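You operate a simulated robot arm through the tools that you are given. There is no shell and no other tool.

Carry out the task below with a simulated robot arm. There is one attempt and no reset: what you move stays moved.

JOB
Rinse the orange brush twice, wipe it dry and stand it back.
Fine: it stands in the grey stand on the wooden box; rinse it first in RINSE 1, then in RINSE 2; wipe it on the folded blue cloth; leave the other brushes and the other cloth.
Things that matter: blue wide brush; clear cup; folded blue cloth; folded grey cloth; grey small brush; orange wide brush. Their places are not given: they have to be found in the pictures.

It is judged by the outcome, as a careful person would: the job done as asked, and still so three seconds after it is handed in. It fails if anything else is knocked over, pushed out of place, dropped, spilled or broken. Flat cloth is picked up by pressing the open fingertips on it (5 to 10 N) and closing them slowly along it; thin cloth reads only 2 to 8 mm in the jaws.

ROBOT AND FRAMES
A 6-joint arm with a two-finger gripper, fixed in place. Base frame: the origin is on the floor under the middle of its stand, x ahead of it, y to its left, z up. Readings come in mm, degrees, newtons and seconds.
It reaches about 1298 mm from its shoulder. Its first joint turns from -149.0 to 149.0 degrees. Payload 1.57 kg.
Tool frame: the origin (TCP) lies between the finger pads and is the grasp point; the fingertips stand 21 mm ahead of it; z points along the fingers, y is the line along which they close. The gripper opens to 70 mm; its body begins 50 mm behind the TCP.
Orientation is that of the tool frame in the base frame, as a unit quaternion [w, x, y, z]. With the fingers straight down and closing along the base's y, the tool's x points along the base's -x, its y along +y and its z along -z.

CONTROLS
- The arm moves only by the tool send_rows. Its arguments are lists of equal length, an entry for each row: "delta_pos": the shift along the tool's x, y, z in mm, a list of three; "turn": the turn, a rotation vector about the tool's x, y, z in degrees, a list of three. In form: {"delta_pos": [[dx, dy, dz], ...], "turn": [[wx, wy, wz], ...]}. A call has 1 to 20 rows; each row is the pose to reach, as a shift and turn from the pose commanded when the call began, along the tool's axes at that moment. "gripper" is the opening, from 0 (shut) to 1 (fully open), set as the call begins (left out, the last holds). Rows are played at 5 a second. More than 50 mm and 8.6 degrees between two rows, or a gripper value outside its range, and nothing of the call is played. Where a pose cannot be reached the arm comes as near as it can. A force on the tool above 40 N (or 10 N above the force at the start of the call, whichever is more), or a blocked arm, ends the call early, and 0.2 s more pass. The fingers move at their own pace (about 64.8 mm/s each) and stop on an object; they squeeze with about 25 N. The grip force told is the motor's: it shows also when the fingers shut on nothing. Time passes only in rows, and 0.2 s behind the last, so rows that repeat a pose let the fingers close. It gives the time, the measured TCP pose, the force on the tool (base axes), the opening and the grip force at its end, in the units of the frame above (readings bear some noise), with the torque about the TCP (base axes, N m) and any sound that the robot's microphone picked up.
- Cameras (640 x 400 px; columns grow to the right, rows downward): "scene" is fixed at [399.6, 651.4, 1630.2]; the picture's right is [-0.99, 0.16, 0.00], its down [0.07, 0.43, -0.90] and it looks along [-0.15, -0.89, -0.43] (base axes); focal length 366 px, centre (320, 200). "wrist" rides on the gripper at [79, 4, -81] in the tool frame; the picture's right is [-0.05, 1.00, 0.00], its down [-0.67, -0.04, -0.74] and it looks along [-0.74, -0.04, 0.67] (tool axes); focal length 256 px, centre (320, 200).
- snapshot(camera): a new picture of that camera. The clock stands still meanwhile.
- move_column(by): slides the trunk up (or, below 0, down) by that many mm; the arm rides with it, the base frame stays. It gives what a move gives, with no picture.
- measure_at(camera, pixels): for up to 12 pixels [column, row] of the newest picture of that camera ("zoom" is the newest enlarged one), the place [x, y, z] in the base frame of the surface seen there, good to about 2 mm. The clock stands still meanwhile.
- enlarge(camera, box): a new picture of the part [left, top, right, bottom] of that camera's present view, enlarged. The clock stands still meanwhile.
- finish_job(): hands the job in; it is judged then, once.

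Open the gripper and draw the arm clear of the work before you hand the job in, unless the task says otherwise.

The tools are called after "Request:" as a command line: name --argument value ..., lists and objects as JSON in quotes. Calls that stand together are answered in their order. send_rows: Moves the arm, as the interface text tells. Its arguments: {"type":"object","properties":{"delta_pos":{"type":"array","items":{"type":"array","items":{"type":"number"}}},"turn":{"type":"array","items":{"type":"array","items":{"type":"number"}}},"gripper":{"type":"number"}},"required":["delta_pos","turn"]} The other tools are called the same way: move_column (by) moves the trunk up or down; snapshot (camera) takes a picture; measure_at (camera, pixels) gives the place of the surface under pixels of a picture; enlarge (camera, box) takes an enlarged picture of a part of a camera's view; finish_job () hands the job in.

At the start:

```text
time_s: 0.0
ee_pos: [298.6, -617.1, 1223.7]
ee_rot: [0.0, -0.001, 1.0, -0.001]
contact_force: [0.5, -0.4, -1.2]
moment: [-0.01, 0.01, -0.03]
grip_width: 69.7
finger_force: 0.1
trunk travel left (down, up): [-907.0, 63.0]
```

scene: 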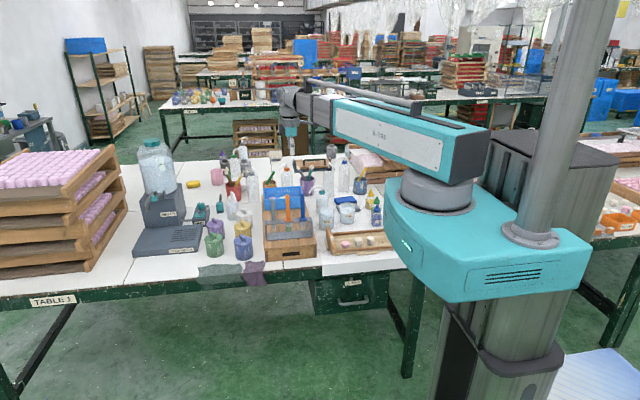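
wrist: 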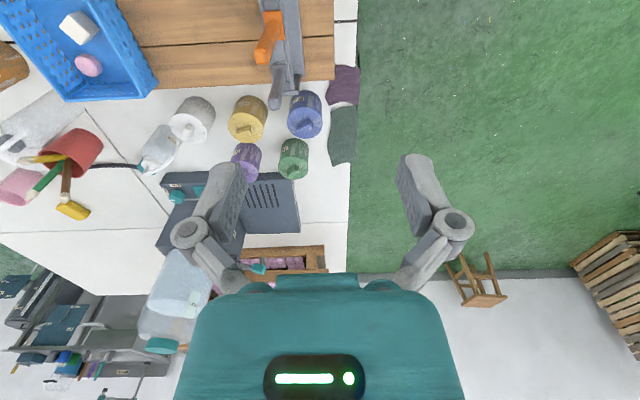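

The scene shows the table with the wooden box around (288,240) and cups about it. I enlarge that part to find the brushes, rinse cups and cloths.

Request:
enlarge --camera "scene" --box '[180, 140, 400, 290]'

Request:
snapshot --camera "wrist"

```text
2.67 times, centred on (290, 215) of scene
```

zoom: 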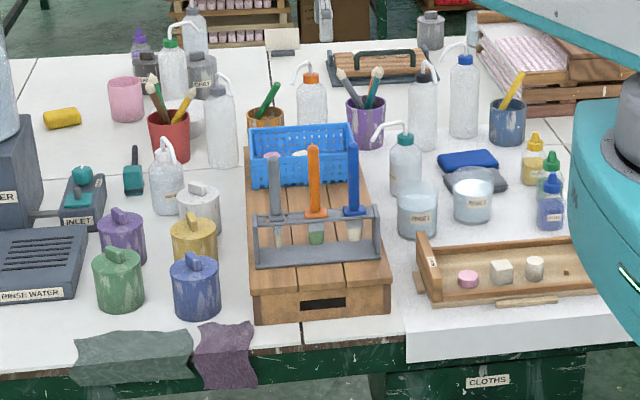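

```text
taken
```

wrist: 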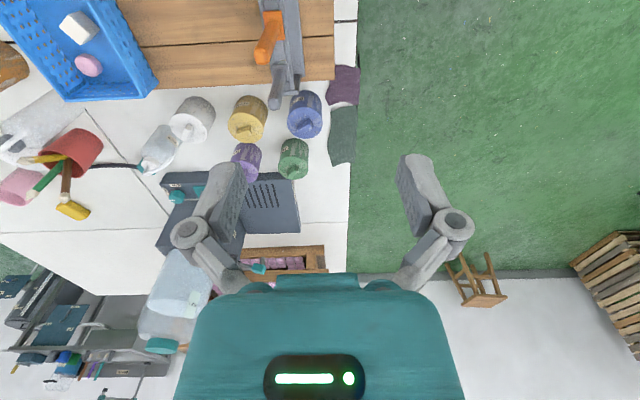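

The stand on the wooden box holds grey, orange and blue brushes (zoom 275/315/353, ~200); RINSE cups at zoom (417,210),(474,195); cloths at (468,162). I enlarge both areas further.

Request:
enlarge --camera "scene" --box '[255, 180, 325, 250]'

Request:
measure_at --camera "zoom" --pixels '[[320, 200]]'

Request:
enlarge --camera "scene" --box '[300, 170, 390, 240]'

```text
5.71 times, centred on (290, 215) of scene
```

zoom: 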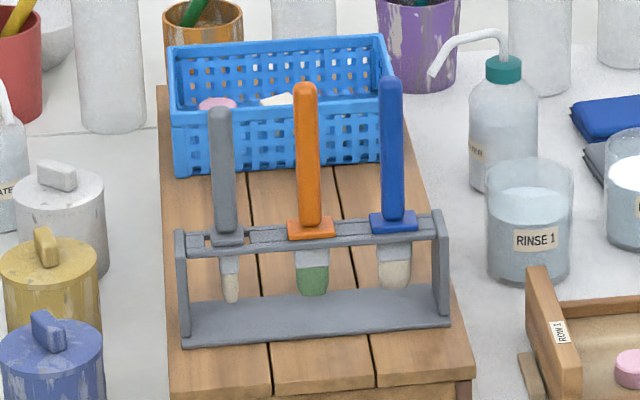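

```text
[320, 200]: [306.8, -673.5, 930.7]
```

```text
5.71 times, centred on (345, 205) of scene
```

zoom: 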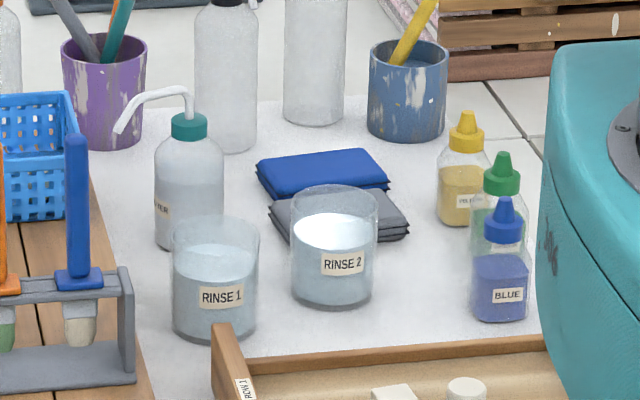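

The orange brush (green paint on its bristles) hangs in the middle slot; RINSE 1 at zoom (215,280), RINSE 2 at (333,250), blue cloth at (322,172). I measure these.

Request:
measure_at --camera "zoom" --pixels '[[215, 222], [215, 258], [215, 335], [176, 300], [256, 300], [333, 190], [333, 228], [333, 300], [295, 270], [374, 270], [322, 172], [400, 230]]'

Request:
measure_at --camera "zoom" --pixels '[[260, 165], [375, 152], [387, 182], [272, 195], [275, 215], [405, 237], [190, 125], [190, 200], [155, 92], [120, 130], [230, 370], [450, 350]]'

```text
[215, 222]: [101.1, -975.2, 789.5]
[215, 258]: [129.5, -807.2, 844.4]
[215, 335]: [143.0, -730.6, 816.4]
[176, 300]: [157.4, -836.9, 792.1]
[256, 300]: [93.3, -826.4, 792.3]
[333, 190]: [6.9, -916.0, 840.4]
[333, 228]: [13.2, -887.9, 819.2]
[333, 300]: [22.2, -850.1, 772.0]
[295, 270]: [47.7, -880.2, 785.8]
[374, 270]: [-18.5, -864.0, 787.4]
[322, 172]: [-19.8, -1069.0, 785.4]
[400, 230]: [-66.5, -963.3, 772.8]
```

```text
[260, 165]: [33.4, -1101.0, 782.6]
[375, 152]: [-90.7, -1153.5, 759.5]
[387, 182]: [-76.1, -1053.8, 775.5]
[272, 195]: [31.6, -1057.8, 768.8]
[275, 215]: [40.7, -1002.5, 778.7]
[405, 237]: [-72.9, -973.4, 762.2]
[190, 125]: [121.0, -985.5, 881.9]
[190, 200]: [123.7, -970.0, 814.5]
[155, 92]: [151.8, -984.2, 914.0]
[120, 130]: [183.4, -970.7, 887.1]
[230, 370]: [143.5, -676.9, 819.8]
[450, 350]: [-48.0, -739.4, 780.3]
```

The readings through clear cups are mixed, so I'll need closer views later. Now I re-enlarge the stand to measure the orange brush and slots.

Request:
enlarge --camera "scene" --box '[260, 185, 320, 245]'

```text
6.67 times, centred on (290, 215) of scene
```

zoom: 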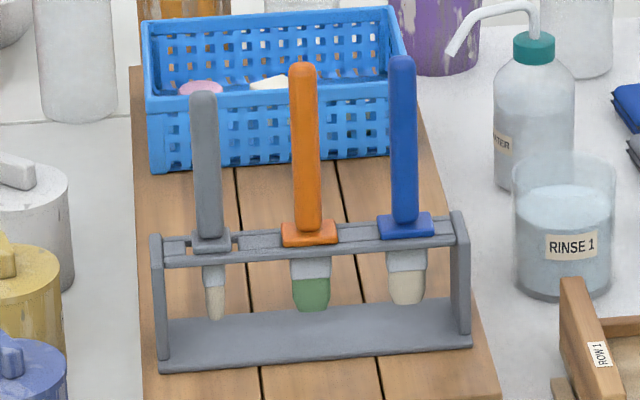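

The orange handle runs from zoom (302,68) to (308,228) with a collar at (309,235) resting on the rail at about row 250. I measure handle, collar, rails and base.

Request:
measure_at --camera "zoom" --pixels '[[302, 68], [303, 110], [306, 170], [307, 215], [309, 240], [310, 268], [311, 298], [262, 257], [365, 248], [285, 236], [336, 238], [310, 345]]'

Request:
measure_at --camera "zoom" --pixels '[[206, 150], [403, 130], [210, 240], [405, 225], [160, 260], [463, 240], [160, 365], [468, 340], [165, 320], [450, 302], [200, 390], [402, 60]]'

```text
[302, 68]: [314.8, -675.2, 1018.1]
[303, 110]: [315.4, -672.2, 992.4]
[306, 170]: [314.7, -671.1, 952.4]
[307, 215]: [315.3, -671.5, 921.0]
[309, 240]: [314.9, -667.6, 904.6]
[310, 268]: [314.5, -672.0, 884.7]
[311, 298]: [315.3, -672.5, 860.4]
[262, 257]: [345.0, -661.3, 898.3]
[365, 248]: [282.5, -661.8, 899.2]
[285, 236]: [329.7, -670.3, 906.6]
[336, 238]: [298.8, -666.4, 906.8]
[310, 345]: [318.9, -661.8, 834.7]
```

```text
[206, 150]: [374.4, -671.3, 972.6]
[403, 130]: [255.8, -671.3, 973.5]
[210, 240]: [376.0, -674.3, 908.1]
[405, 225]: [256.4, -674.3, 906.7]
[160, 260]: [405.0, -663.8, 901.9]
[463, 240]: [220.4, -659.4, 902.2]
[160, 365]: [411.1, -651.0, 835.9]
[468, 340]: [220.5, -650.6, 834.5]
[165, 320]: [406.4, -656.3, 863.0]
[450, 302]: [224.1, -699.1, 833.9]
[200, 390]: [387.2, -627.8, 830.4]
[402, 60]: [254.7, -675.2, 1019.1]
```

The orange brush is at about x 315, y −679, handle z 913–1022, tip ≈ 848, with neighbours 60 mm to each side. I move the empty gripper high over the cups to look with the wrist camera.

Request:
send_rows --delta_pos '[[36, -23, 7], [72, -46, 14], [108, -70, 21], [143, -93, 28], [179, -116, 35], [215, -140, 42], [251, -163, 49], [287, -186, 56], [323, -210, 63], [358, -233, 70], [358, -233, 70]]' --turn '[[0, 0, 0], [0, 0, 0], [0, 0, 0], [0, 0, 0], [0, 0, 0], [0, 0, 0], [0, 0, 0], [0, 0, 0], [0, 0, 0], [0, 0, 0], [0, 0, 0]]' --gripper 0.6

Request:
snapshot --camera "wrist"

Request:
snapshot --camera "scene"

```text
time_s: 2.4
ee_pos: [-60.6, -850.5, 1225.5]
ee_rot: [0.0, 0.0, 1.0, 0.0]
contact_force: [-1.1, -0.1, -1.2]
moment: [-0.01, 0.01, 0.01]
grip_width: 42.1
finger_force: 0.1
out of reach, approached as far as the arm can: row 1, 2, 3, 4, 5, 6, 7, 8, 9, 10, 11
trunk travel left (down, up): [-907.0, 63.0]
```

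```text
taken
```

wrist: 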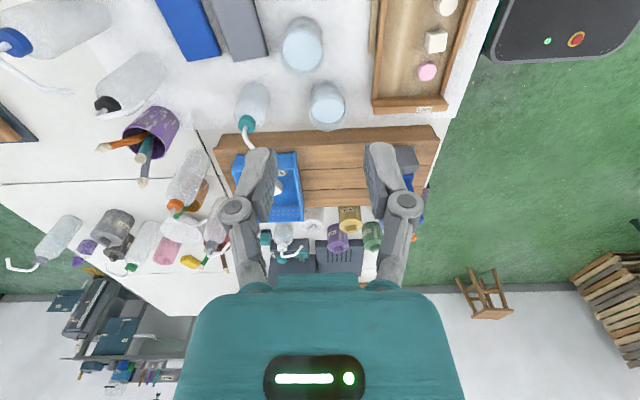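

```text
taken
```

scene: 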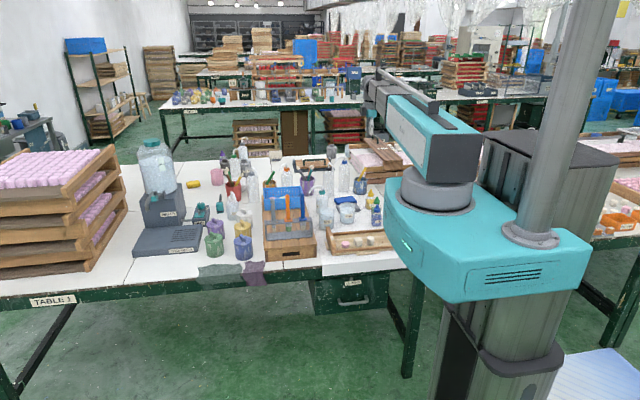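

The arm held z at 1225 (the trunk must give the height). The wrist picture shows RINSE 1 at (327,105), RINSE 2 at (302,45), blue cloth (185,25), grey cloth (238,20). I enlarge and measure.

Request:
enlarge --camera "wrist" --box '[140, 0, 380, 150]'

Request:
measure_at --camera "wrist" --pixels '[[178, 5], [200, 50], [186, 60], [220, 55], [238, 20], [262, 55], [327, 90], [327, 105], [302, 30], [302, 45], [350, 60], [220, 90]]'

```text
2.67 times, centred on (260, 75) of wrist
```

zoom: 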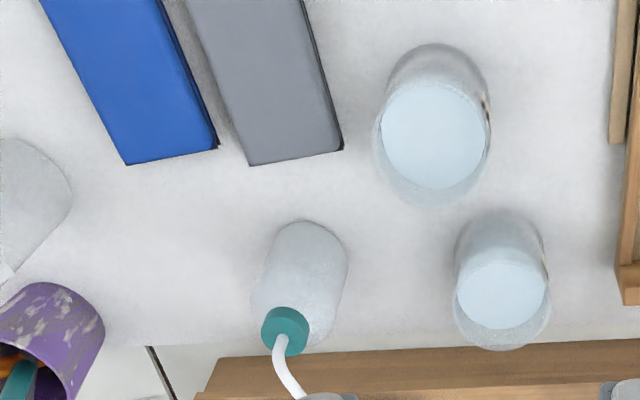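

```text
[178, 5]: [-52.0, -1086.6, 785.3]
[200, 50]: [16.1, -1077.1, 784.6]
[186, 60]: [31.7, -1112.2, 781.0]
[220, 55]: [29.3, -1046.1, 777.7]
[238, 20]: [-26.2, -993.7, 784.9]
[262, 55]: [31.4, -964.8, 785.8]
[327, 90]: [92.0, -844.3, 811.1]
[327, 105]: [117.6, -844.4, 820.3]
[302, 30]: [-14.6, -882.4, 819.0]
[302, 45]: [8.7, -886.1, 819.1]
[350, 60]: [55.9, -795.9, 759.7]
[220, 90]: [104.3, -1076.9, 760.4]
```

The cloths lie side by side on a table at z≈760, cloth tops ≈785, water level ≈820. I measure rim and water edges in the zoom.

Request:
measure_at --camera "zoom" --pixels '[[433, 86], [433, 186], [385, 135], [484, 135], [433, 204], [376, 150], [490, 150], [500, 266], [500, 325], [460, 295], [544, 295], [500, 347]]'

Request:
measure_at --camera "zoom" --pixels '[[456, 310], [549, 310], [127, 160], [215, 145], [250, 160], [338, 147], [285, 330], [285, 390], [310, 260], [500, 240], [437, 60], [170, 60]]'

```text
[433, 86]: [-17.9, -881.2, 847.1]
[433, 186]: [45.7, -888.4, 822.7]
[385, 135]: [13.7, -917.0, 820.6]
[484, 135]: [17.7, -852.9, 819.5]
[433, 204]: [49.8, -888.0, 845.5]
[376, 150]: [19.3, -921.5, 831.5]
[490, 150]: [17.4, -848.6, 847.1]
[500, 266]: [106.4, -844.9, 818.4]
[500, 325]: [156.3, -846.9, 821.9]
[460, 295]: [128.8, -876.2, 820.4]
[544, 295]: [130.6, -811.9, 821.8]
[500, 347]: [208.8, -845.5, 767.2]
```

```text
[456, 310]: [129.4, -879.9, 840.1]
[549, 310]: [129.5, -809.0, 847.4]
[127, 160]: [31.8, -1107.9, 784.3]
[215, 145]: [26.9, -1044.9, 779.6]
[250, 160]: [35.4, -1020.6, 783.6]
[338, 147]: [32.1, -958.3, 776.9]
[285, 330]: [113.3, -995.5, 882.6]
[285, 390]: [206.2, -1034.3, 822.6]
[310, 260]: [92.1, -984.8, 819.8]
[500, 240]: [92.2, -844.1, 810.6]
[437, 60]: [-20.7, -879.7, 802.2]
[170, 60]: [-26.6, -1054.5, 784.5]
```

Cup 1 centre ≈ (129.5, −844.5), cup 2 ≈ (16, −885), rims z≈848, water z≈820; blue cloth spans y −1108…−1045 up to x≈32. I lower the trunk by 100 mm to learn how height works.

Request:
move_column --by -100

```text
time_s: 3.7
ee_pos: [-60.2, -850.5, 1125.2]
ee_rot: [0.0, 0.0, 1.0, 0.0]
contact_force: [-0.1, 0.2, -0.7]
moment: [0.01, 0.04, 0.0]
grip_width: 42.1
finger_force: 0.1
trunk travel left (down, up): [-807.0, 163.0]
```

The TCP followed to z 1125. I test a small downward shift of 20 mm by the arm itself.

Request:
send_rows --delta_pos '[[0, 0, 10], [0, 0, 20], [0, 0, 20]]' --turn '[[0, 0, 0], [0, 0, 0], [0, 0, 0]]'

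```text
time_s: 4.5
ee_pos: [-59.3, -851.5, 1125.5]
ee_rot: [0.0, 0.0, 1.0, 0.001]
contact_force: [0.2, -0.4, 0.6]
moment: [0.01, 0.02, -0.02]
grip_width: 42.2
finger_force: 0.0
out of reach, approached as far as the arm can: row 1, 2, 3
trunk travel left (down, up): [-807.0, 163.0]
```

Downward by the arm is out of reach; I test upward and a small tilt.

Request:
send_rows --delta_pos '[[0, 0, -10], [0, 0, -20], [0, 0, -20]]' --turn '[[0, 0, 0], [0, 0, 0], [0, 0, 0]]'

Request:
send_rows --delta_pos '[[0, 0, 0], [0, 0, 0], [0, 0, 0]]' --turn '[[5, 0, 0], [10, 0, 0], [10, 0, 0]]'

```text
time_s: 5.3
ee_pos: [-60.5, -851.3, 1125.4]
ee_rot: [0.001, -0.001, 1.0, 0.0]
contact_force: [0.1, 0.2, 0.5]
moment: [0.02, 0.06, 0.03]
grip_width: 41.9
finger_force: 0.0
out of reach, approached as far as the arm can: row 1, 2, 3
trunk travel left (down, up): [-807.0, 163.0]
```

```text
time_s: 6.1
ee_pos: [-59.8, -851.8, 1128.6]
ee_rot: [0.0, 0.0, 0.996, -0.087]
contact_force: [-0.1, 0.1, -0.1]
moment: [-0.07, -0.04, -0.02]
grip_width: 41.9
finger_force: 0.1
trunk travel left (down, up): [-807.0, 163.0]
```

The wrist can tilt, but height comes only from the trunk. I level the tool again and look at the cloths from here.

Request:
send_rows --delta_pos '[[0, 0, 0], [0, 0, 0], [0, 0, 0]]' --turn '[[-5, 0, 0], [-10, 0, 0], [-10, 0, 0]]'

Request:
snapshot --camera "wrist"

```text
time_s: 6.9
ee_pos: [-59.2, -850.3, 1125.6]
ee_rot: [-0.001, 0.0, 1.0, 0.001]
contact_force: [0.4, 0.3, -0.2]
moment: [-0.02, 0.0, -0.01]
grip_width: 42.1
finger_force: 0.0
trunk travel left (down, up): [-807.0, 163.0]
```

```text
taken
```

wrist: 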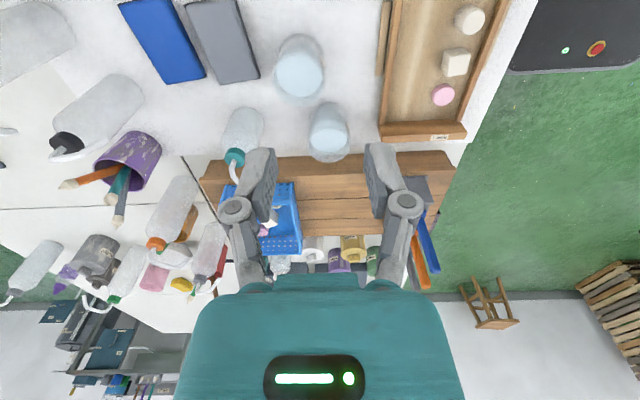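

The whole blue cloth now shows (corners near (120,2),(167,0),(205,73),(166,84)). I measure its corners, the grey's and objects near.

Request:
enlarge --camera "wrist" --box '[80, 0, 380, 187]'

Request:
measure_at --camera "wrist" --pixels '[[122, 5], [165, 3], [202, 72], [168, 81], [145, 40], [182, 40], [190, 4], [233, 2], [257, 76], [221, 82], [222, 40], [110, 40]]'

```text
2.13 times, centred on (230, 94) of wrist
```

zoom: 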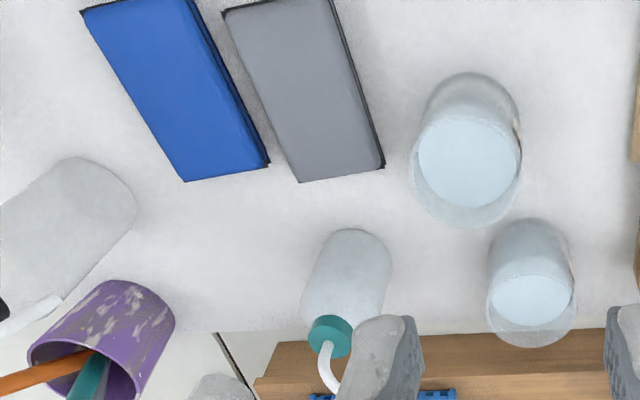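

```text
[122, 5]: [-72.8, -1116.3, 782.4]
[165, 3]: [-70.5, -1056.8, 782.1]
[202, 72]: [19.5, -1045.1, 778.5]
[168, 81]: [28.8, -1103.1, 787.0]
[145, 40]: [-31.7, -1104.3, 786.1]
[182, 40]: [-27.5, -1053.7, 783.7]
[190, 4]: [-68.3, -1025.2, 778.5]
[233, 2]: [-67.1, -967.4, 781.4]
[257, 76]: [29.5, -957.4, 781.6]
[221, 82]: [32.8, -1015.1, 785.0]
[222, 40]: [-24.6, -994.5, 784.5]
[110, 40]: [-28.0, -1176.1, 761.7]
```

Blue cloth: x −75…33, y ≈ −1116…−1044 (slightly turned), top z≈785. I measure the tall bottles around it for clearance.

Request:
measure_at --camera "zoom" --pixels '[[80, 200], [30, 250], [120, 200], [100, 300], [60, 350], [345, 270], [330, 340], [330, 375], [213, 385], [640, 250], [530, 300], [468, 160]]'

Request:
measure_at --camera "wrist" --pixels '[[100, 100], [68, 140], [60, 152], [30, 30], [130, 150], [65, 185], [122, 215], [115, 195], [175, 195], [160, 240], [236, 155], [234, 178]]'

```text
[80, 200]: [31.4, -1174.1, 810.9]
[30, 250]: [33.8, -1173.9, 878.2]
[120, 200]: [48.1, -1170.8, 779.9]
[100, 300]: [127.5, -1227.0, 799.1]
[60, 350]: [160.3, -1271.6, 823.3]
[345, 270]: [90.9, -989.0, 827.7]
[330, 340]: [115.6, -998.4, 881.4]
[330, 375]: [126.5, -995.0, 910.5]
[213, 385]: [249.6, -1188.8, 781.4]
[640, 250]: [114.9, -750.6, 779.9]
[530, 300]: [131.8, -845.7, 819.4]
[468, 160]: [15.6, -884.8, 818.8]
```

```text
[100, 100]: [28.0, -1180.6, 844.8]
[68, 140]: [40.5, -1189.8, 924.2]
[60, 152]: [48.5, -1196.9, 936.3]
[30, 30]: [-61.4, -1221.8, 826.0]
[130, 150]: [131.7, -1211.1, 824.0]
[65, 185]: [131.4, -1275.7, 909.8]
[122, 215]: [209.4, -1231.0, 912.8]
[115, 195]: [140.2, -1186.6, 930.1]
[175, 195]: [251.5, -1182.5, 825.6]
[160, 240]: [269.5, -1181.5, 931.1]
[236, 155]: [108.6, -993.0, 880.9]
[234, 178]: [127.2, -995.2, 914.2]
```

Nearest tall bottle by the cloth is at about (40,−1190), top ≈940, so the palm (50 mm above TCP) will clear. Now I go to look at the stand from close, at z 1125.

Request:
send_rows --delta_pos '[[-32, 19, 0], [-64, 38, 0], [-96, 57, 0], [-128, 76, 0], [-160, 95, 0], [-192, 114, 0], [-224, 133, 0], [-256, 152, 0], [-289, 171, 0], [-289, 171, 0]]' --turn '[[0, 0, 0], [0, 0, 0], [0, 0, 0], [0, 0, 0], [0, 0, 0], [0, 0, 0], [0, 0, 0], [0, 0, 0], [0, 0, 0], [0, 0, 0]]'

Request:
snapshot --camera "wrist"

```text
time_s: 9.1
ee_pos: [228.9, -680.0, 1125.5]
ee_rot: [0.0, 0.0, 1.0, 0.0]
contact_force: [-0.2, -1.2, -0.3]
moment: [0.0, 0.0, 0.01]
grip_width: 42.0
finger_force: 0.2
trunk travel left (down, up): [-807.0, 163.0]
```

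```text
taken
```

wrist: 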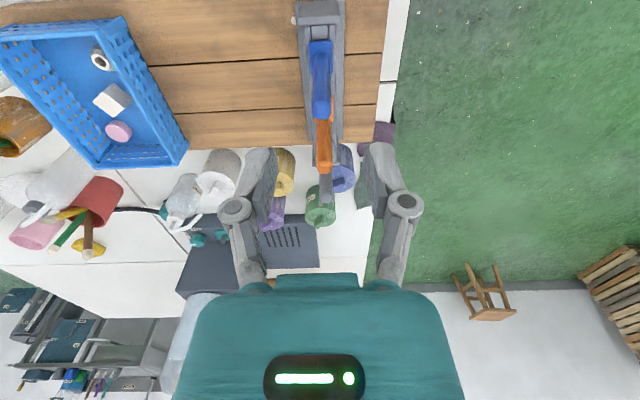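

The three brushes line up along the view at (320,80) blue, (324,150) orange, (326,188) grey. I enlarge and measure the handle tops.

Request:
enlarge --camera "wrist" --box '[260, 0, 400, 210]'

Request:
measure_at --camera "wrist" --pixels '[[317, 172], [323, 172], [329, 172], [323, 166], [318, 150], [330, 150], [321, 115], [313, 112], [328, 112], [326, 200], [320, 50], [305, 30]]'

```text
1.90 times, centred on (330, 105) of wrist
```

zoom: 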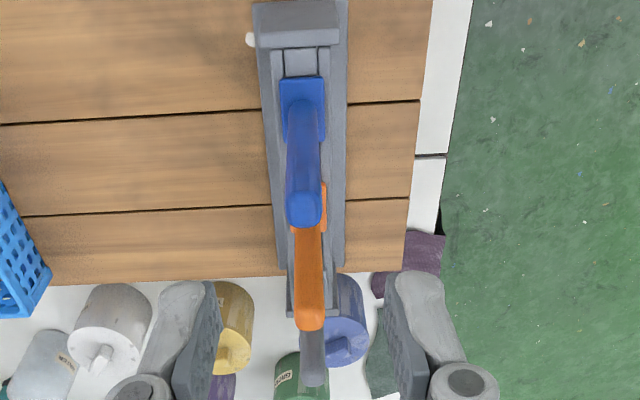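

```text
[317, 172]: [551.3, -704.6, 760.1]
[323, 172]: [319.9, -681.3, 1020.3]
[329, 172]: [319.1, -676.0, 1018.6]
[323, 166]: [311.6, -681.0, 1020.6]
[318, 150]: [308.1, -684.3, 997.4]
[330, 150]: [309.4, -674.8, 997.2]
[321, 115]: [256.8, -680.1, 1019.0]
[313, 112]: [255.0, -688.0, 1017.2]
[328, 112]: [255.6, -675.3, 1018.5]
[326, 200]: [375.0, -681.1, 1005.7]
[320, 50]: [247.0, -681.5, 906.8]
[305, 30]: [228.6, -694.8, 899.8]
```

Orange handle centre is (315,−680), top z≈1021, about 14 mm thick in y. I move over it at z 1125 and check.

Request:
send_rows --delta_pos '[[-29, 0, 0], [-58, 0, 0], [-86, 0, 0], [-86, 0, 0], [-86, 0, 0]]' --turn '[[0, 0, 0], [0, 0, 0], [0, 0, 0], [0, 0, 0], [0, 0, 0]]'

Request:
snapshot --camera "wrist"

Request:
enlarge --camera "scene" --box '[240, 130, 340, 250]'

```text
time_s: 10.3
ee_pos: [315.7, -680.2, 1125.3]
ee_rot: [0.0, 0.0, 1.0, 0.0]
contact_force: [1.5, 0.5, 0.1]
moment: [0.01, -0.01, 0.02]
grip_width: 42.1
finger_force: 0.1
trunk travel left (down, up): [-807.0, 163.0]
```

```text
taken
```

wrist: 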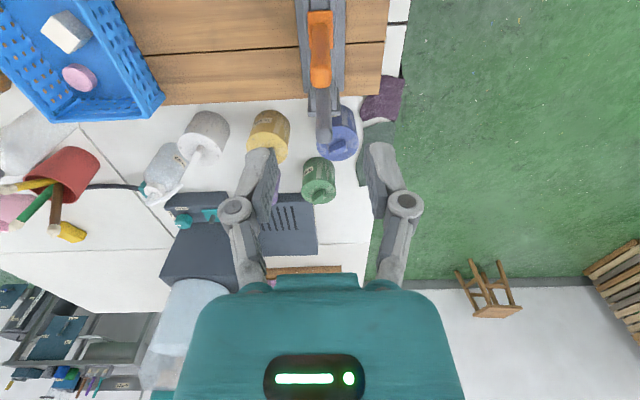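

```text
3.33 times, centred on (290, 190) of scene
```

zoom: 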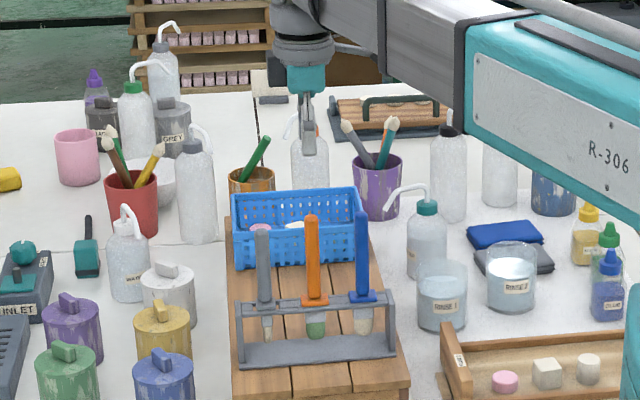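

Aligned over the orange handle. I lower the trunk 70 mm and check alignment before the fingers straddle the handle.

Request:
move_column --by -70

Request:
snapshot --camera "wrist"

Request:
measure_at --camera "wrist" --pixels '[[320, 100], [312, 100], [328, 100]]'

```text
time_s: 11.4
ee_pos: [314.8, -680.8, 1056.1]
ee_rot: [0.0, 0.0, 1.0, 0.0]
contact_force: [0.7, -0.4, -0.6]
moment: [0.0, 0.0, -0.01]
grip_width: 42.2
finger_force: 0.0
trunk travel left (down, up): [-737.0, 233.0]
```

```text
taken
```

wrist: 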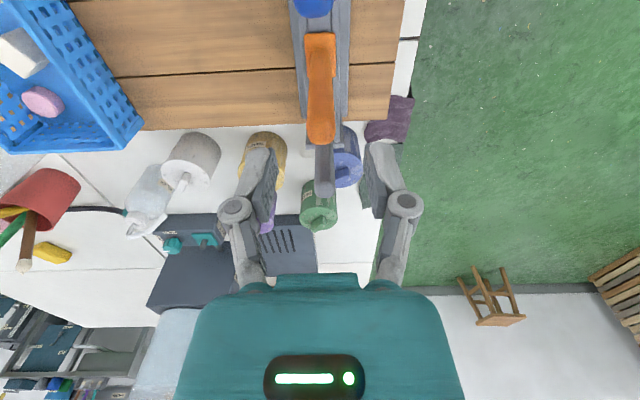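

```text
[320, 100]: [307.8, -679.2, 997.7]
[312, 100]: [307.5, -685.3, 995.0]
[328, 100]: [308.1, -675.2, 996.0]
```

The handle lies midway between the fingers (col ≈320, fingers at 268 and 372). I lower a further 67 mm to the grasp height.

Request:
move_column --by -40

Request:
move_column --by -27

Request:
snapshot --camera "wrist"

Request:
enlarge --camera "scene" --box '[240, 140, 340, 250]'

```text
time_s: 12.2
ee_pos: [314.4, -681.5, 1016.1]
ee_rot: [0.0, -0.001, 1.0, 0.0]
contact_force: [0.2, 0.3, 0.9]
moment: [0.0, 0.03, 0.02]
grip_width: 42.3
finger_force: 0.2
trunk travel left (down, up): [-697.0, 273.0]
```

```text
time_s: 13.0
ee_pos: [315.2, -678.9, 988.7]
ee_rot: [0.0, 0.0, 1.0, -0.001]
contact_force: [0.4, 1.1, 0.0]
moment: [-0.01, -0.01, 0.04]
grip_width: 41.8
finger_force: 0.0
trunk travel left (down, up): [-670.0, 300.0]
```

```text
taken
```

wrist: 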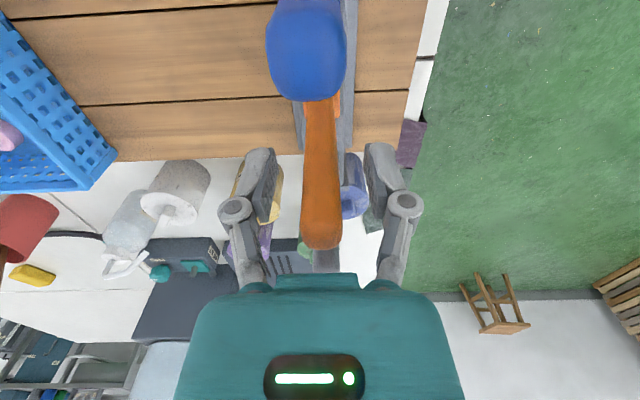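

```text
3.64 times, centred on (290, 195) of scene
```

zoom: 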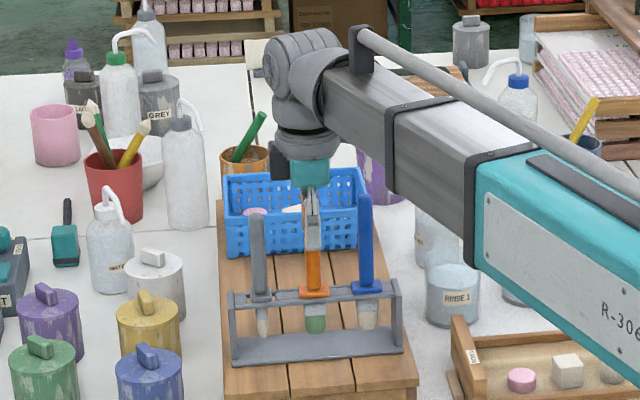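

The fingers straddle the orange handle only (neighbours clear). I close the gripper, holding the pose.

Request:
send_rows --delta_pos '[[0, 0, 0], [0, 0, 0], [0, 0, 0], [0, 0, 0], [0, 0, 0]]' --turn '[[0, 0, 0], [0, 0, 0], [0, 0, 0], [0, 0, 0], [0, 0, 0]]' --gripper 0.0

Request:
enlarge --camera "scene" --box '[255, 180, 325, 250]'

```text
time_s: 14.2
ee_pos: [314.5, -679.4, 988.9]
ee_rot: [-0.001, 0.0, 1.0, 0.0]
contact_force: [0.2, 0.1, 2.3]
moment: [-0.01, 0.0, 0.03]
grip_width: 15.1
finger_force: 24.7
trunk travel left (down, up): [-670.0, 300.0]
```

```text
5.71 times, centred on (290, 215) of scene
```

zoom: 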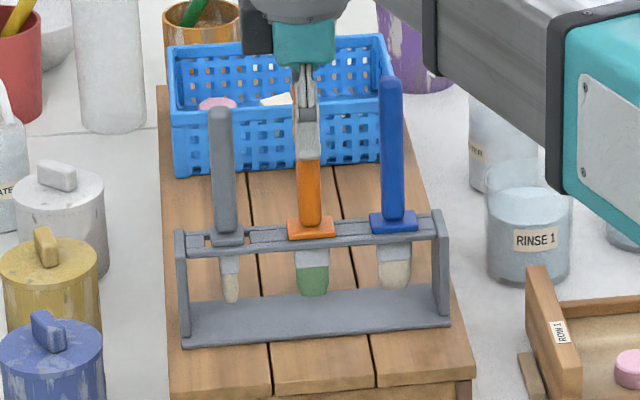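

Gripped (15.1 mm, 24.7 N). I lift by trunk slowly, first 8 mm, then more.

Request:
move_column --by 8

Request:
move_column --by 25

Request:
enlarge --camera "scene" --box '[255, 180, 325, 250]'

```text
time_s: 14.7
ee_pos: [315.4, -680.7, 996.8]
ee_rot: [0.0, 0.0, 1.0, 0.0]
contact_force: [-0.4, 0.0, -0.8]
moment: [0.0, 0.01, 0.0]
grip_width: 15.1
finger_force: 24.7
trunk travel left (down, up): [-678.0, 292.0]
```

```text
time_s: 15.4
ee_pos: [314.4, -679.5, 1022.6]
ee_rot: [0.001, 0.0, 1.0, 0.0]
contact_force: [1.3, 0.1, -0.4]
moment: [-0.02, -0.02, 0.03]
grip_width: 15.0
finger_force: 24.5
trunk travel left (down, up): [-703.0, 267.0]
```

```text
5.71 times, centred on (290, 215) of scene
```

zoom: 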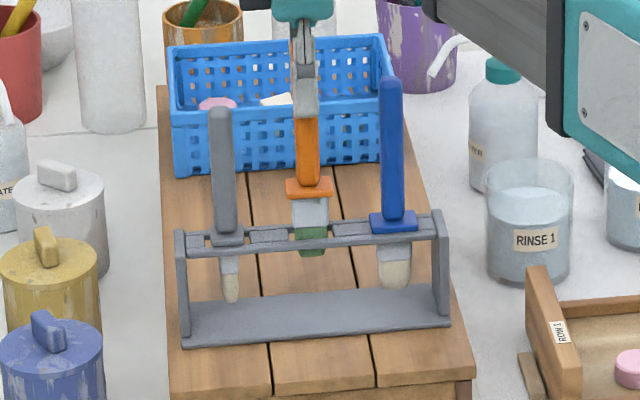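

The brush rises cleanly, the others stay. I lift another 160 mm so that the tip passes above everything, then look.

Request:
move_column --by 160

Request:
enlarge --camera "scene" --box '[240, 120, 370, 250]'

Request:
snapshot --camera "wrist"

```text
time_s: 17.3
ee_pos: [315.2, -681.5, 1181.2]
ee_rot: [0.0, 0.0, 1.0, -0.001]
contact_force: [0.3, -0.4, -1.7]
moment: [0.01, 0.01, 0.01]
grip_width: 15.0
finger_force: 25.0
trunk travel left (down, up): [-863.0, 107.0]
```

```text
3.08 times, centred on (305, 185) of scene
```

zoom: 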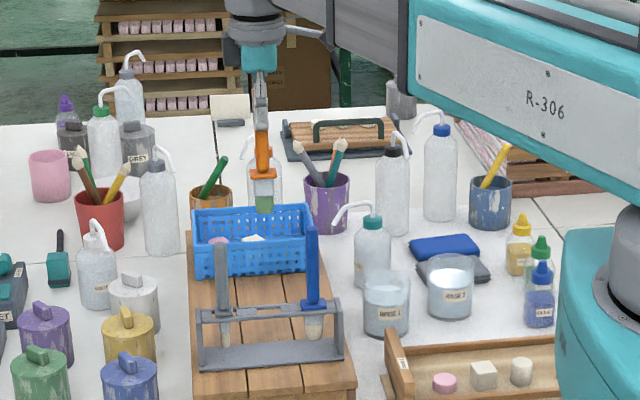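

```text
taken
```

wrist: 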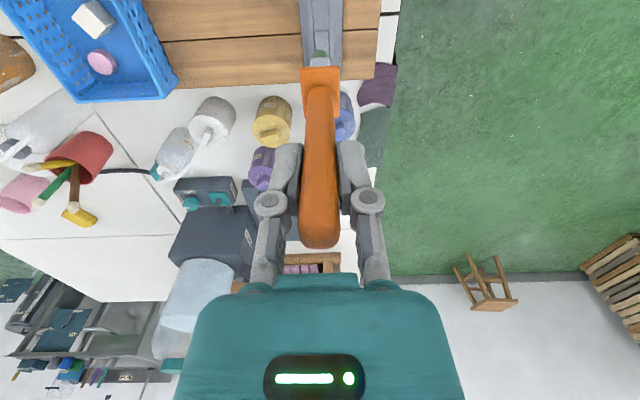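

The brush is held upright, tip at zoom (264,213). I measure handle, collar and tip to get their offsets from the TCP.

Request:
enlarge --camera "scene" --box '[275, 150, 315, 195]'

```text
8.89 times, centred on (295, 172) of scene
```

zoom: 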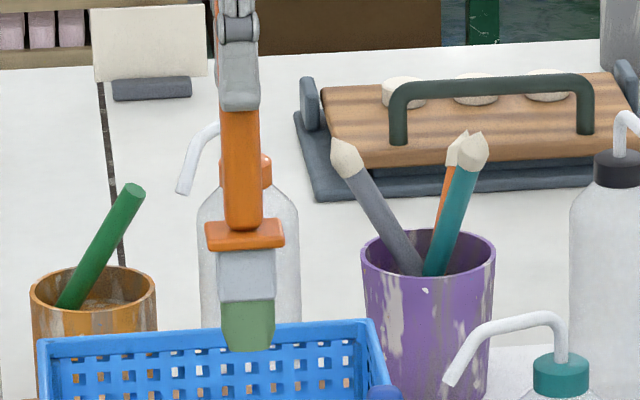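

Request:
measure_at --camera "zoom" --pixels '[[243, 150], [245, 215], [245, 243], [208, 240], [283, 238], [246, 280], [248, 305], [248, 345], [226, 330], [270, 330], [218, 270], [276, 270]]'

```text
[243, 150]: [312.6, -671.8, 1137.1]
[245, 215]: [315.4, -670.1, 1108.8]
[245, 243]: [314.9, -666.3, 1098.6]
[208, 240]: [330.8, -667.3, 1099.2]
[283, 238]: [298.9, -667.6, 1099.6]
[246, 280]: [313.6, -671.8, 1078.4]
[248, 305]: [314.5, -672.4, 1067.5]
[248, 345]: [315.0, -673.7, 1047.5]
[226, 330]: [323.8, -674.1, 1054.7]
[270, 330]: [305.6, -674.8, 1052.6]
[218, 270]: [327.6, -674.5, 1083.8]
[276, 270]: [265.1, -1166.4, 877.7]
```

Offsets from the TCP: tip −136, bristle top −111, collar bottom −87; collar ±16 in x, ±13 in y. I carry the brush above RINSE 1 at (129.5, −844.5), staying high.

Request:
send_rows --delta_pos '[[18.6, -16.5, 0], [37.2, -33, 0], [55.8, -49.6, 0], [74.4, -66, 0], [93, -82.7, 0], [111.6, -99, 0], [130.2, -115.8, 0], [148.8, -132.3, 0], [167.4, -148.9, 0], [186, -165.4, 0], [186, -165.4, 0]]' --turn '[[0, 0, 0], [0, 0, 0], [0, 0, 0], [0, 0, 0], [0, 0, 0], [0, 0, 0], [0, 0, 0], [0, 0, 0], [0, 0, 0], [0, 0, 0], [0, 0, 0]]'

Request:
snapshot --camera "wrist"

Request:
snapshot --camera "scene"

```text
time_s: 19.7
ee_pos: [127.9, -847.0, 1182.2]
ee_rot: [0.0, 0.0, 1.0, 0.0]
contact_force: [0.6, 0.3, -0.3]
moment: [0.01, 0.0, 0.01]
grip_width: 14.8
finger_force: 24.7
trunk travel left (down, up): [-863.0, 107.0]
```

```text
taken
```

wrist: 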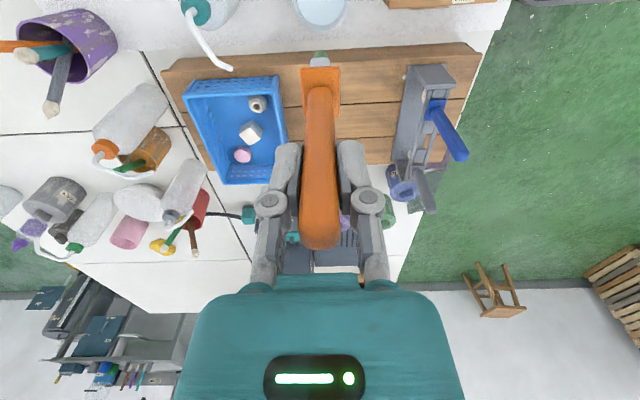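

```text
taken
```

scene: 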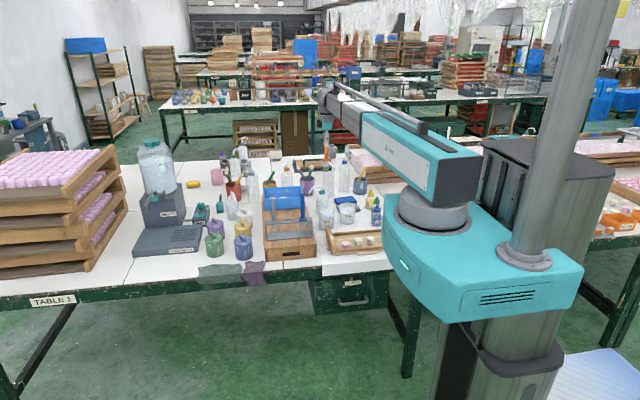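

The brush hangs over RINSE 1's place. I lower 165 mm so that the tip is still ~30 mm above the rim, then check alignment.

Request:
move_column --by -165

Request:
enlarge --camera "scene" --box '[290, 160, 370, 240]'

Request:
snapshot --camera "wrist"

```text
time_s: 21.6
ee_pos: [128.7, -845.9, 1016.7]
ee_rot: [0.0, 0.0, 1.0, 0.0]
contact_force: [0.7, 0.3, -0.6]
moment: [-0.02, -0.01, 0.01]
grip_width: 15.1
finger_force: 24.8
trunk travel left (down, up): [-698.0, 272.0]
```

```text
5.00 times, centred on (330, 200) of scene
```

zoom: 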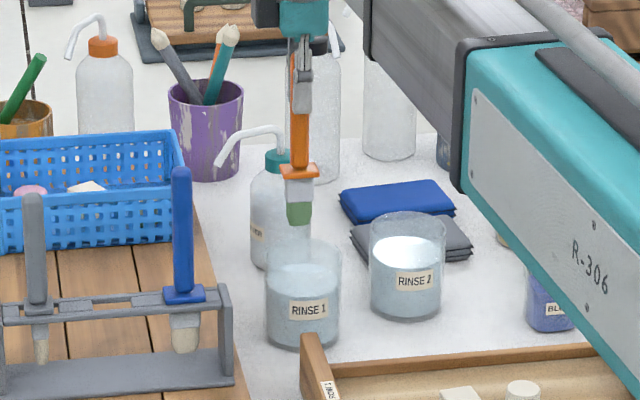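

```text
taken
```

wrist: 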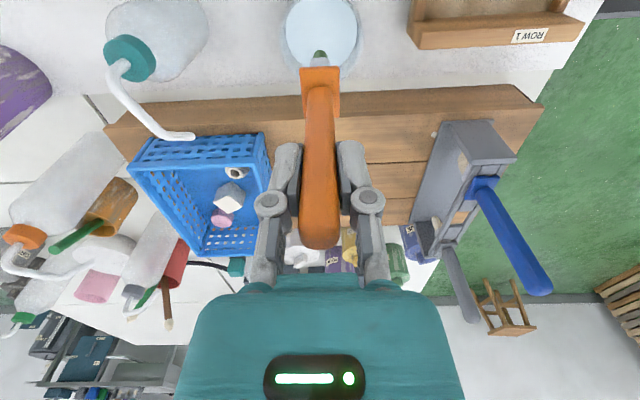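

The brush tip is over the cup, left-right centred (zoom (299,215), cup 303). The arm's link hangs near the paint bottles, so I measure the link's underside height and the cup's rim.

Request:
measure_at --camera "zoom" --pixels '[[470, 190], [520, 230], [600, 355], [580, 250], [372, 60], [460, 110], [299, 205], [300, 220], [303, 243], [303, 310], [545, 290], [280, 20]]'

Request:
measure_at --camera "wrist" --pixels '[[320, 5], [292, 40], [350, 40], [320, 30], [305, 65], [340, 68], [286, 35], [357, 35], [140, 60], [120, 70], [180, 137], [340, 20]]'

```text
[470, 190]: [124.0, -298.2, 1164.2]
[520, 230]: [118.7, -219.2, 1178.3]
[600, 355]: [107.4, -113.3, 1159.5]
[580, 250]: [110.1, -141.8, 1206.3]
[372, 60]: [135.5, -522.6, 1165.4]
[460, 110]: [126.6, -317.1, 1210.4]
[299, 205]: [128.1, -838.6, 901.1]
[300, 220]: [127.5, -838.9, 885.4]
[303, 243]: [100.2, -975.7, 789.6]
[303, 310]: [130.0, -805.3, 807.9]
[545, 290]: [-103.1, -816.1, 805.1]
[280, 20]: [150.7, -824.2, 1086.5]
```

```text
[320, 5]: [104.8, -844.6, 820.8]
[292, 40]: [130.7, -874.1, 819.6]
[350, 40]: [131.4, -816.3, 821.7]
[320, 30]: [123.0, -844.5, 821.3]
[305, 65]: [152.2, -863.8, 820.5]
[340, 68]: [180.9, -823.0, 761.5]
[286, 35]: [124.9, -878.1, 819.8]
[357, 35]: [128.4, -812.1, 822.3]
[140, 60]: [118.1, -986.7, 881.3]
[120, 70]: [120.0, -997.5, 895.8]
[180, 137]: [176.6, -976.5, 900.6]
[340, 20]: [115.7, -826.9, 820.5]
```

The link's underside is 147 mm above the TCP, so no clash. Brush is centred within ~1 mm on RINSE 1; I lower it into the water in steps (tip to ≈786).

Request:
move_column --by -55

Request:
move_column --by -38

Request:
enlarge --camera "scene" --box '[300, 170, 360, 230]'

```text
time_s: 22.5
ee_pos: [128.5, -847.2, 961.5]
ee_rot: [0.0, 0.0, 1.0, 0.001]
contact_force: [-0.7, -0.6, -0.2]
moment: [-0.04, 0.01, 0.0]
grip_width: 15.0
finger_force: 24.7
trunk travel left (down, up): [-643.0, 327.0]
```

```text
time_s: 23.3
ee_pos: [128.5, -846.1, 922.6]
ee_rot: [0.0, 0.0, 1.0, 0.0]
contact_force: [-0.2, -0.8, -1.6]
moment: [0.04, -0.01, -0.01]
grip_width: 14.8
finger_force: 25.0
trunk travel left (down, up): [-605.0, 365.0]
```

```text
6.67 times, centred on (330, 200) of scene
```

zoom: 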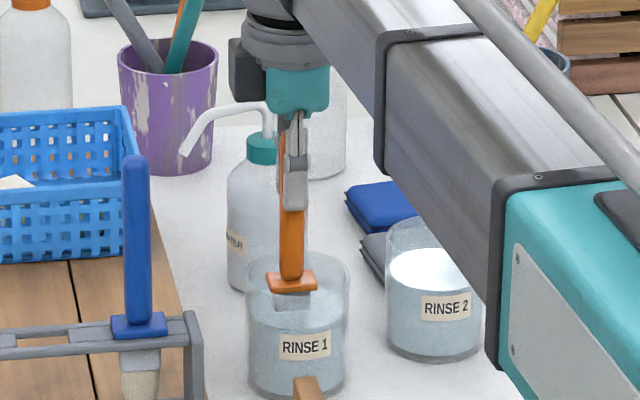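

The bristles are under water, collar just inside the rim. I swish gently ±8 mm back and forth in RINSE 1, ending at centre.

Request:
send_rows --delta_pos '[[0, 4, 0], [0, 8, 0], [0, 4, 0], [0, -1, 0], [0, -5, 0], [0, -8, 0], [0, -4, 0], [0, 1, 0], [0, 5, 0], [0, 8, 0], [0, 3, 0], [0, -3, 0], [0, -8, 0], [0, -3, 0], [4, 0, 0], [7, 0, 0], [2, 0, 0], [-3, 0, 0], [-7, 0, 0], [-3, 0, 0]]' --turn '[[0, 0, 0], [0, 0, 0], [0, 0, 0], [0, 0, 0], [0, 0, 0], [0, 0, 0], [0, 0, 0], [0, 0, 0], [0, 0, 0], [0, 0, 0], [0, 0, 0], [0, 0, 0], [0, 0, 0], [0, 0, 0], [0, 0, 0], [0, 0, 0], [0, 0, 0], [0, 0, 0], [0, 0, 0], [0, 0, 0]]'

Request:
enlarge --camera "scene" --box '[300, 170, 360, 230]'

```text
time_s: 27.5
ee_pos: [131.5, -847.1, 922.7]
ee_rot: [0.0, 0.0, 1.0, 0.0]
contact_force: [0.0, -0.2, -0.5]
moment: [0.0, -0.02, -0.01]
grip_width: 15.0
finger_force: 24.8
trunk travel left (down, up): [-605.0, 365.0]
```

```text
6.67 times, centred on (330, 200) of scene
```

zoom: 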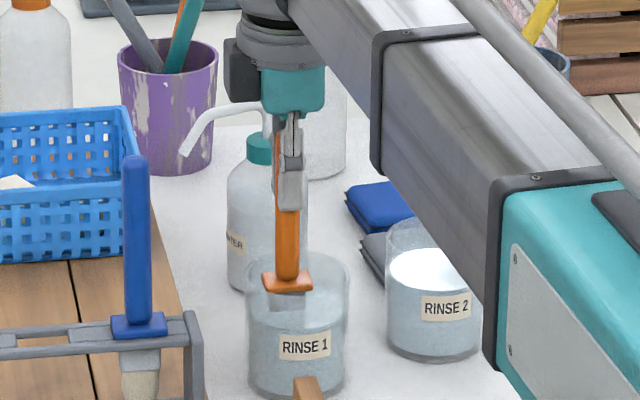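

No contact and no spill seen. I do a second swish round, ending back at the cup's centre.

Request:
send_rows --delta_pos '[[3, 0, 0], [3, 5, 0], [3, 9, 0], [3, 3, 0], [3, -3, 0], [3, -9, 0], [3, -3, 0], [3, 3, 0], [3, 9, 0], [3, 3, 0], [3, -3, 0], [3, -9, 0], [3, -3, 0], [7, 0, 0], [10, 0, 0], [3, 0, 0], [-4, 0, 0], [3, 0, 0], [3, 0, 0]]' --turn '[[0, 0, 0], [0, 0, 0], [0, 0, 0], [0, 0, 0], [0, 0, 0], [0, 0, 0], [0, 0, 0], [0, 0, 0], [0, 0, 0], [0, 0, 0], [0, 0, 0], [0, 0, 0], [0, 0, 0], [0, 0, 0], [0, 0, 0], [0, 0, 0], [0, 0, 0], [0, 0, 0], [0, 0, 0]]'

Request:
move_column --by 70

Request:
enlarge --camera "scene" --box '[300, 160, 360, 230]'

```text
time_s: 31.5
ee_pos: [128.4, -847.4, 923.0]
ee_rot: [0.0, 0.0, 1.0, 0.001]
contact_force: [-0.4, -1.6, 0.4]
moment: [-0.03, 0.0, 0.01]
grip_width: 15.1
finger_force: 24.9
trunk travel left (down, up): [-605.0, 365.0]
```

```text
time_s: 32.6
ee_pos: [129.0, -847.7, 994.1]
ee_rot: [-0.001, 0.0, 1.0, 0.0]
contact_force: [-0.8, 0.0, -0.2]
moment: [0.01, 0.03, 0.02]
grip_width: 14.9
finger_force: 25.5
trunk travel left (down, up): [-675.0, 295.0]
```

```text
5.71 times, centred on (330, 195) of scene
```

zoom: 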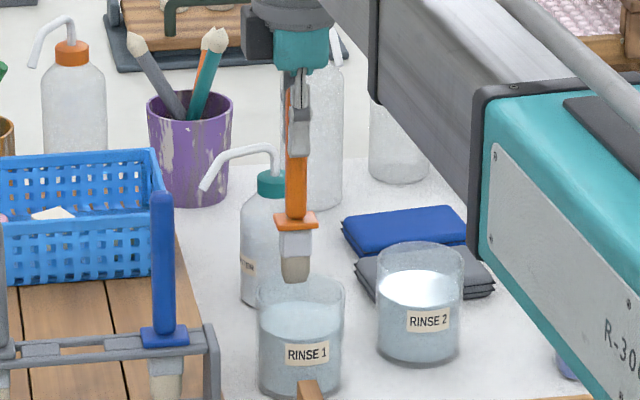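

The green paint is gone from the bristles (zoom (295,268) now beige). I let it drip over the cup for 2 s, then raise a bit for travel.

Request:
send_rows --delta_pos '[[0, 0, 0], [0, 0, 0], [0, 0, 0], [0, 0, 0], [0, 0, 0], [0, 0, 0], [0, 0, 0], [0, 0, 0], [0, 0, 0], [0, 0, 0]]' --turn '[[0, 0, 0], [0, 0, 0], [0, 0, 0], [0, 0, 0], [0, 0, 0], [0, 0, 0], [0, 0, 0], [0, 0, 0], [0, 0, 0], [0, 0, 0]]'

Request:
move_column --by 25

Request:
enlarge --camera "scene" --box '[300, 160, 360, 230]'

```text
time_s: 34.8
ee_pos: [129.4, -846.3, 994.8]
ee_rot: [0.0, 0.0, 1.0, 0.001]
contact_force: [0.9, -0.4, -0.2]
moment: [-0.02, -0.02, 0.01]
grip_width: 15.0
finger_force: 24.9
trunk travel left (down, up): [-675.0, 295.0]
```

```text
time_s: 35.5
ee_pos: [129.9, -846.6, 1018.9]
ee_rot: [0.0, 0.0, 1.0, 0.001]
contact_force: [-0.8, 0.2, -0.5]
moment: [-0.01, 0.0, 0.01]
grip_width: 15.1
finger_force: 25.0
trunk travel left (down, up): [-700.0, 270.0]
```

```text
5.71 times, centred on (330, 195) of scene
```

zoom: 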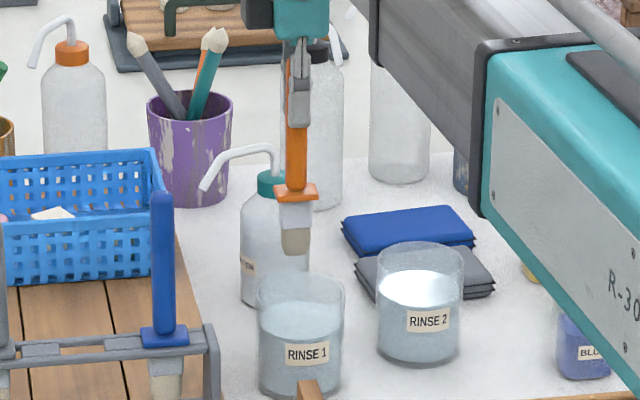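

Now I carry it to RINSE 2 at (16, −885).

Request:
send_rows --delta_pos '[[14, -5, 0], [28, -10, 0], [42, -15, 0], [57, -20, 0], [71, -25, 0], [85, -30, 0], [99, -34, 0], [113.4, -39, 0], [113.4, -39, 0], [113.4, -39, 0]]' --turn '[[0, 0, 0], [0, 0, 0], [0, 0, 0], [0, 0, 0], [0, 0, 0], [0, 0, 0], [0, 0, 0], [0, 0, 0], [0, 0, 0], [0, 0, 0]]'

Request:
enlarge --camera "scene" --box '[310, 160, 380, 230]'

Request:
snapshot --camera "wrist"

```text
time_s: 37.7
ee_pos: [15.0, -885.3, 1018.5]
ee_rot: [0.0, 0.0, 1.0, 0.0]
contact_force: [0.3, 0.0, 0.0]
moment: [0.04, -0.04, 0.0]
grip_width: 15.0
finger_force: 25.1
trunk travel left (down, up): [-700.0, 270.0]
```

```text
5.71 times, centred on (345, 195) of scene
```

zoom: 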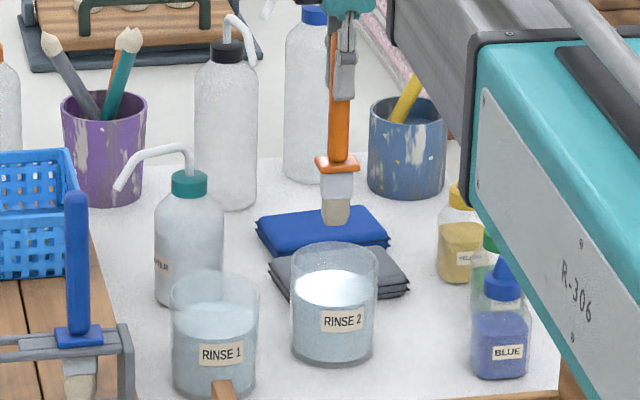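

```text
taken
```

wrist: 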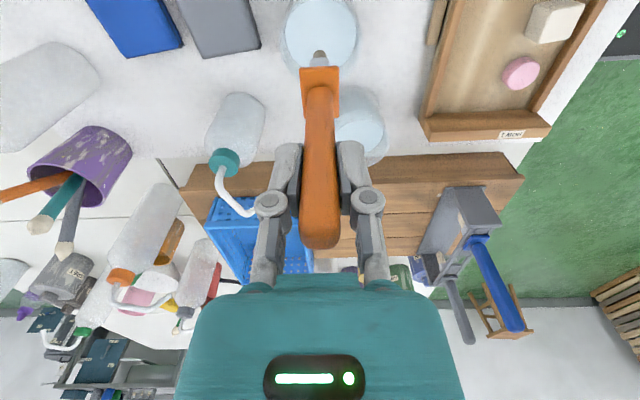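

Water of RINSE 2 is centred at wrist column 321, aligned with the brush. I lower it in.

Request:
measure_at --camera "wrist" --pixels '[[286, 36], [356, 36], [321, 5], [300, 60]]'

Request:
move_column --by -57

Request:
move_column --by -39

Request:
enlarge --camera "scene" --box '[310, 160, 380, 230]'

```text
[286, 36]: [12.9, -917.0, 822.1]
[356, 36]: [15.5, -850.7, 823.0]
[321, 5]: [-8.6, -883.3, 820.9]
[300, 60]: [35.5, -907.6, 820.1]
```

```text
time_s: 38.7
ee_pos: [15.9, -886.1, 960.3]
ee_rot: [0.0, -0.001, 1.0, 0.0]
contact_force: [-0.3, 0.3, -0.8]
moment: [0.04, 0.01, 0.01]
grip_width: 15.0
finger_force: 24.5
trunk travel left (down, up): [-643.0, 327.0]
```

```text
time_s: 39.5
ee_pos: [16.0, -885.7, 923.5]
ee_rot: [0.0, 0.0, 1.0, 0.0]
contact_force: [-0.1, -0.3, -0.1]
moment: [0.01, 0.04, 0.03]
grip_width: 15.0
finger_force: 25.2
trunk travel left (down, up): [-604.0, 366.0]
```

```text
5.71 times, centred on (345, 195) of scene
```

zoom: 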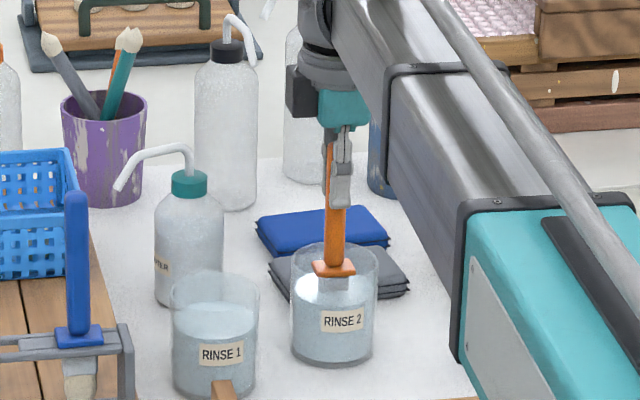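

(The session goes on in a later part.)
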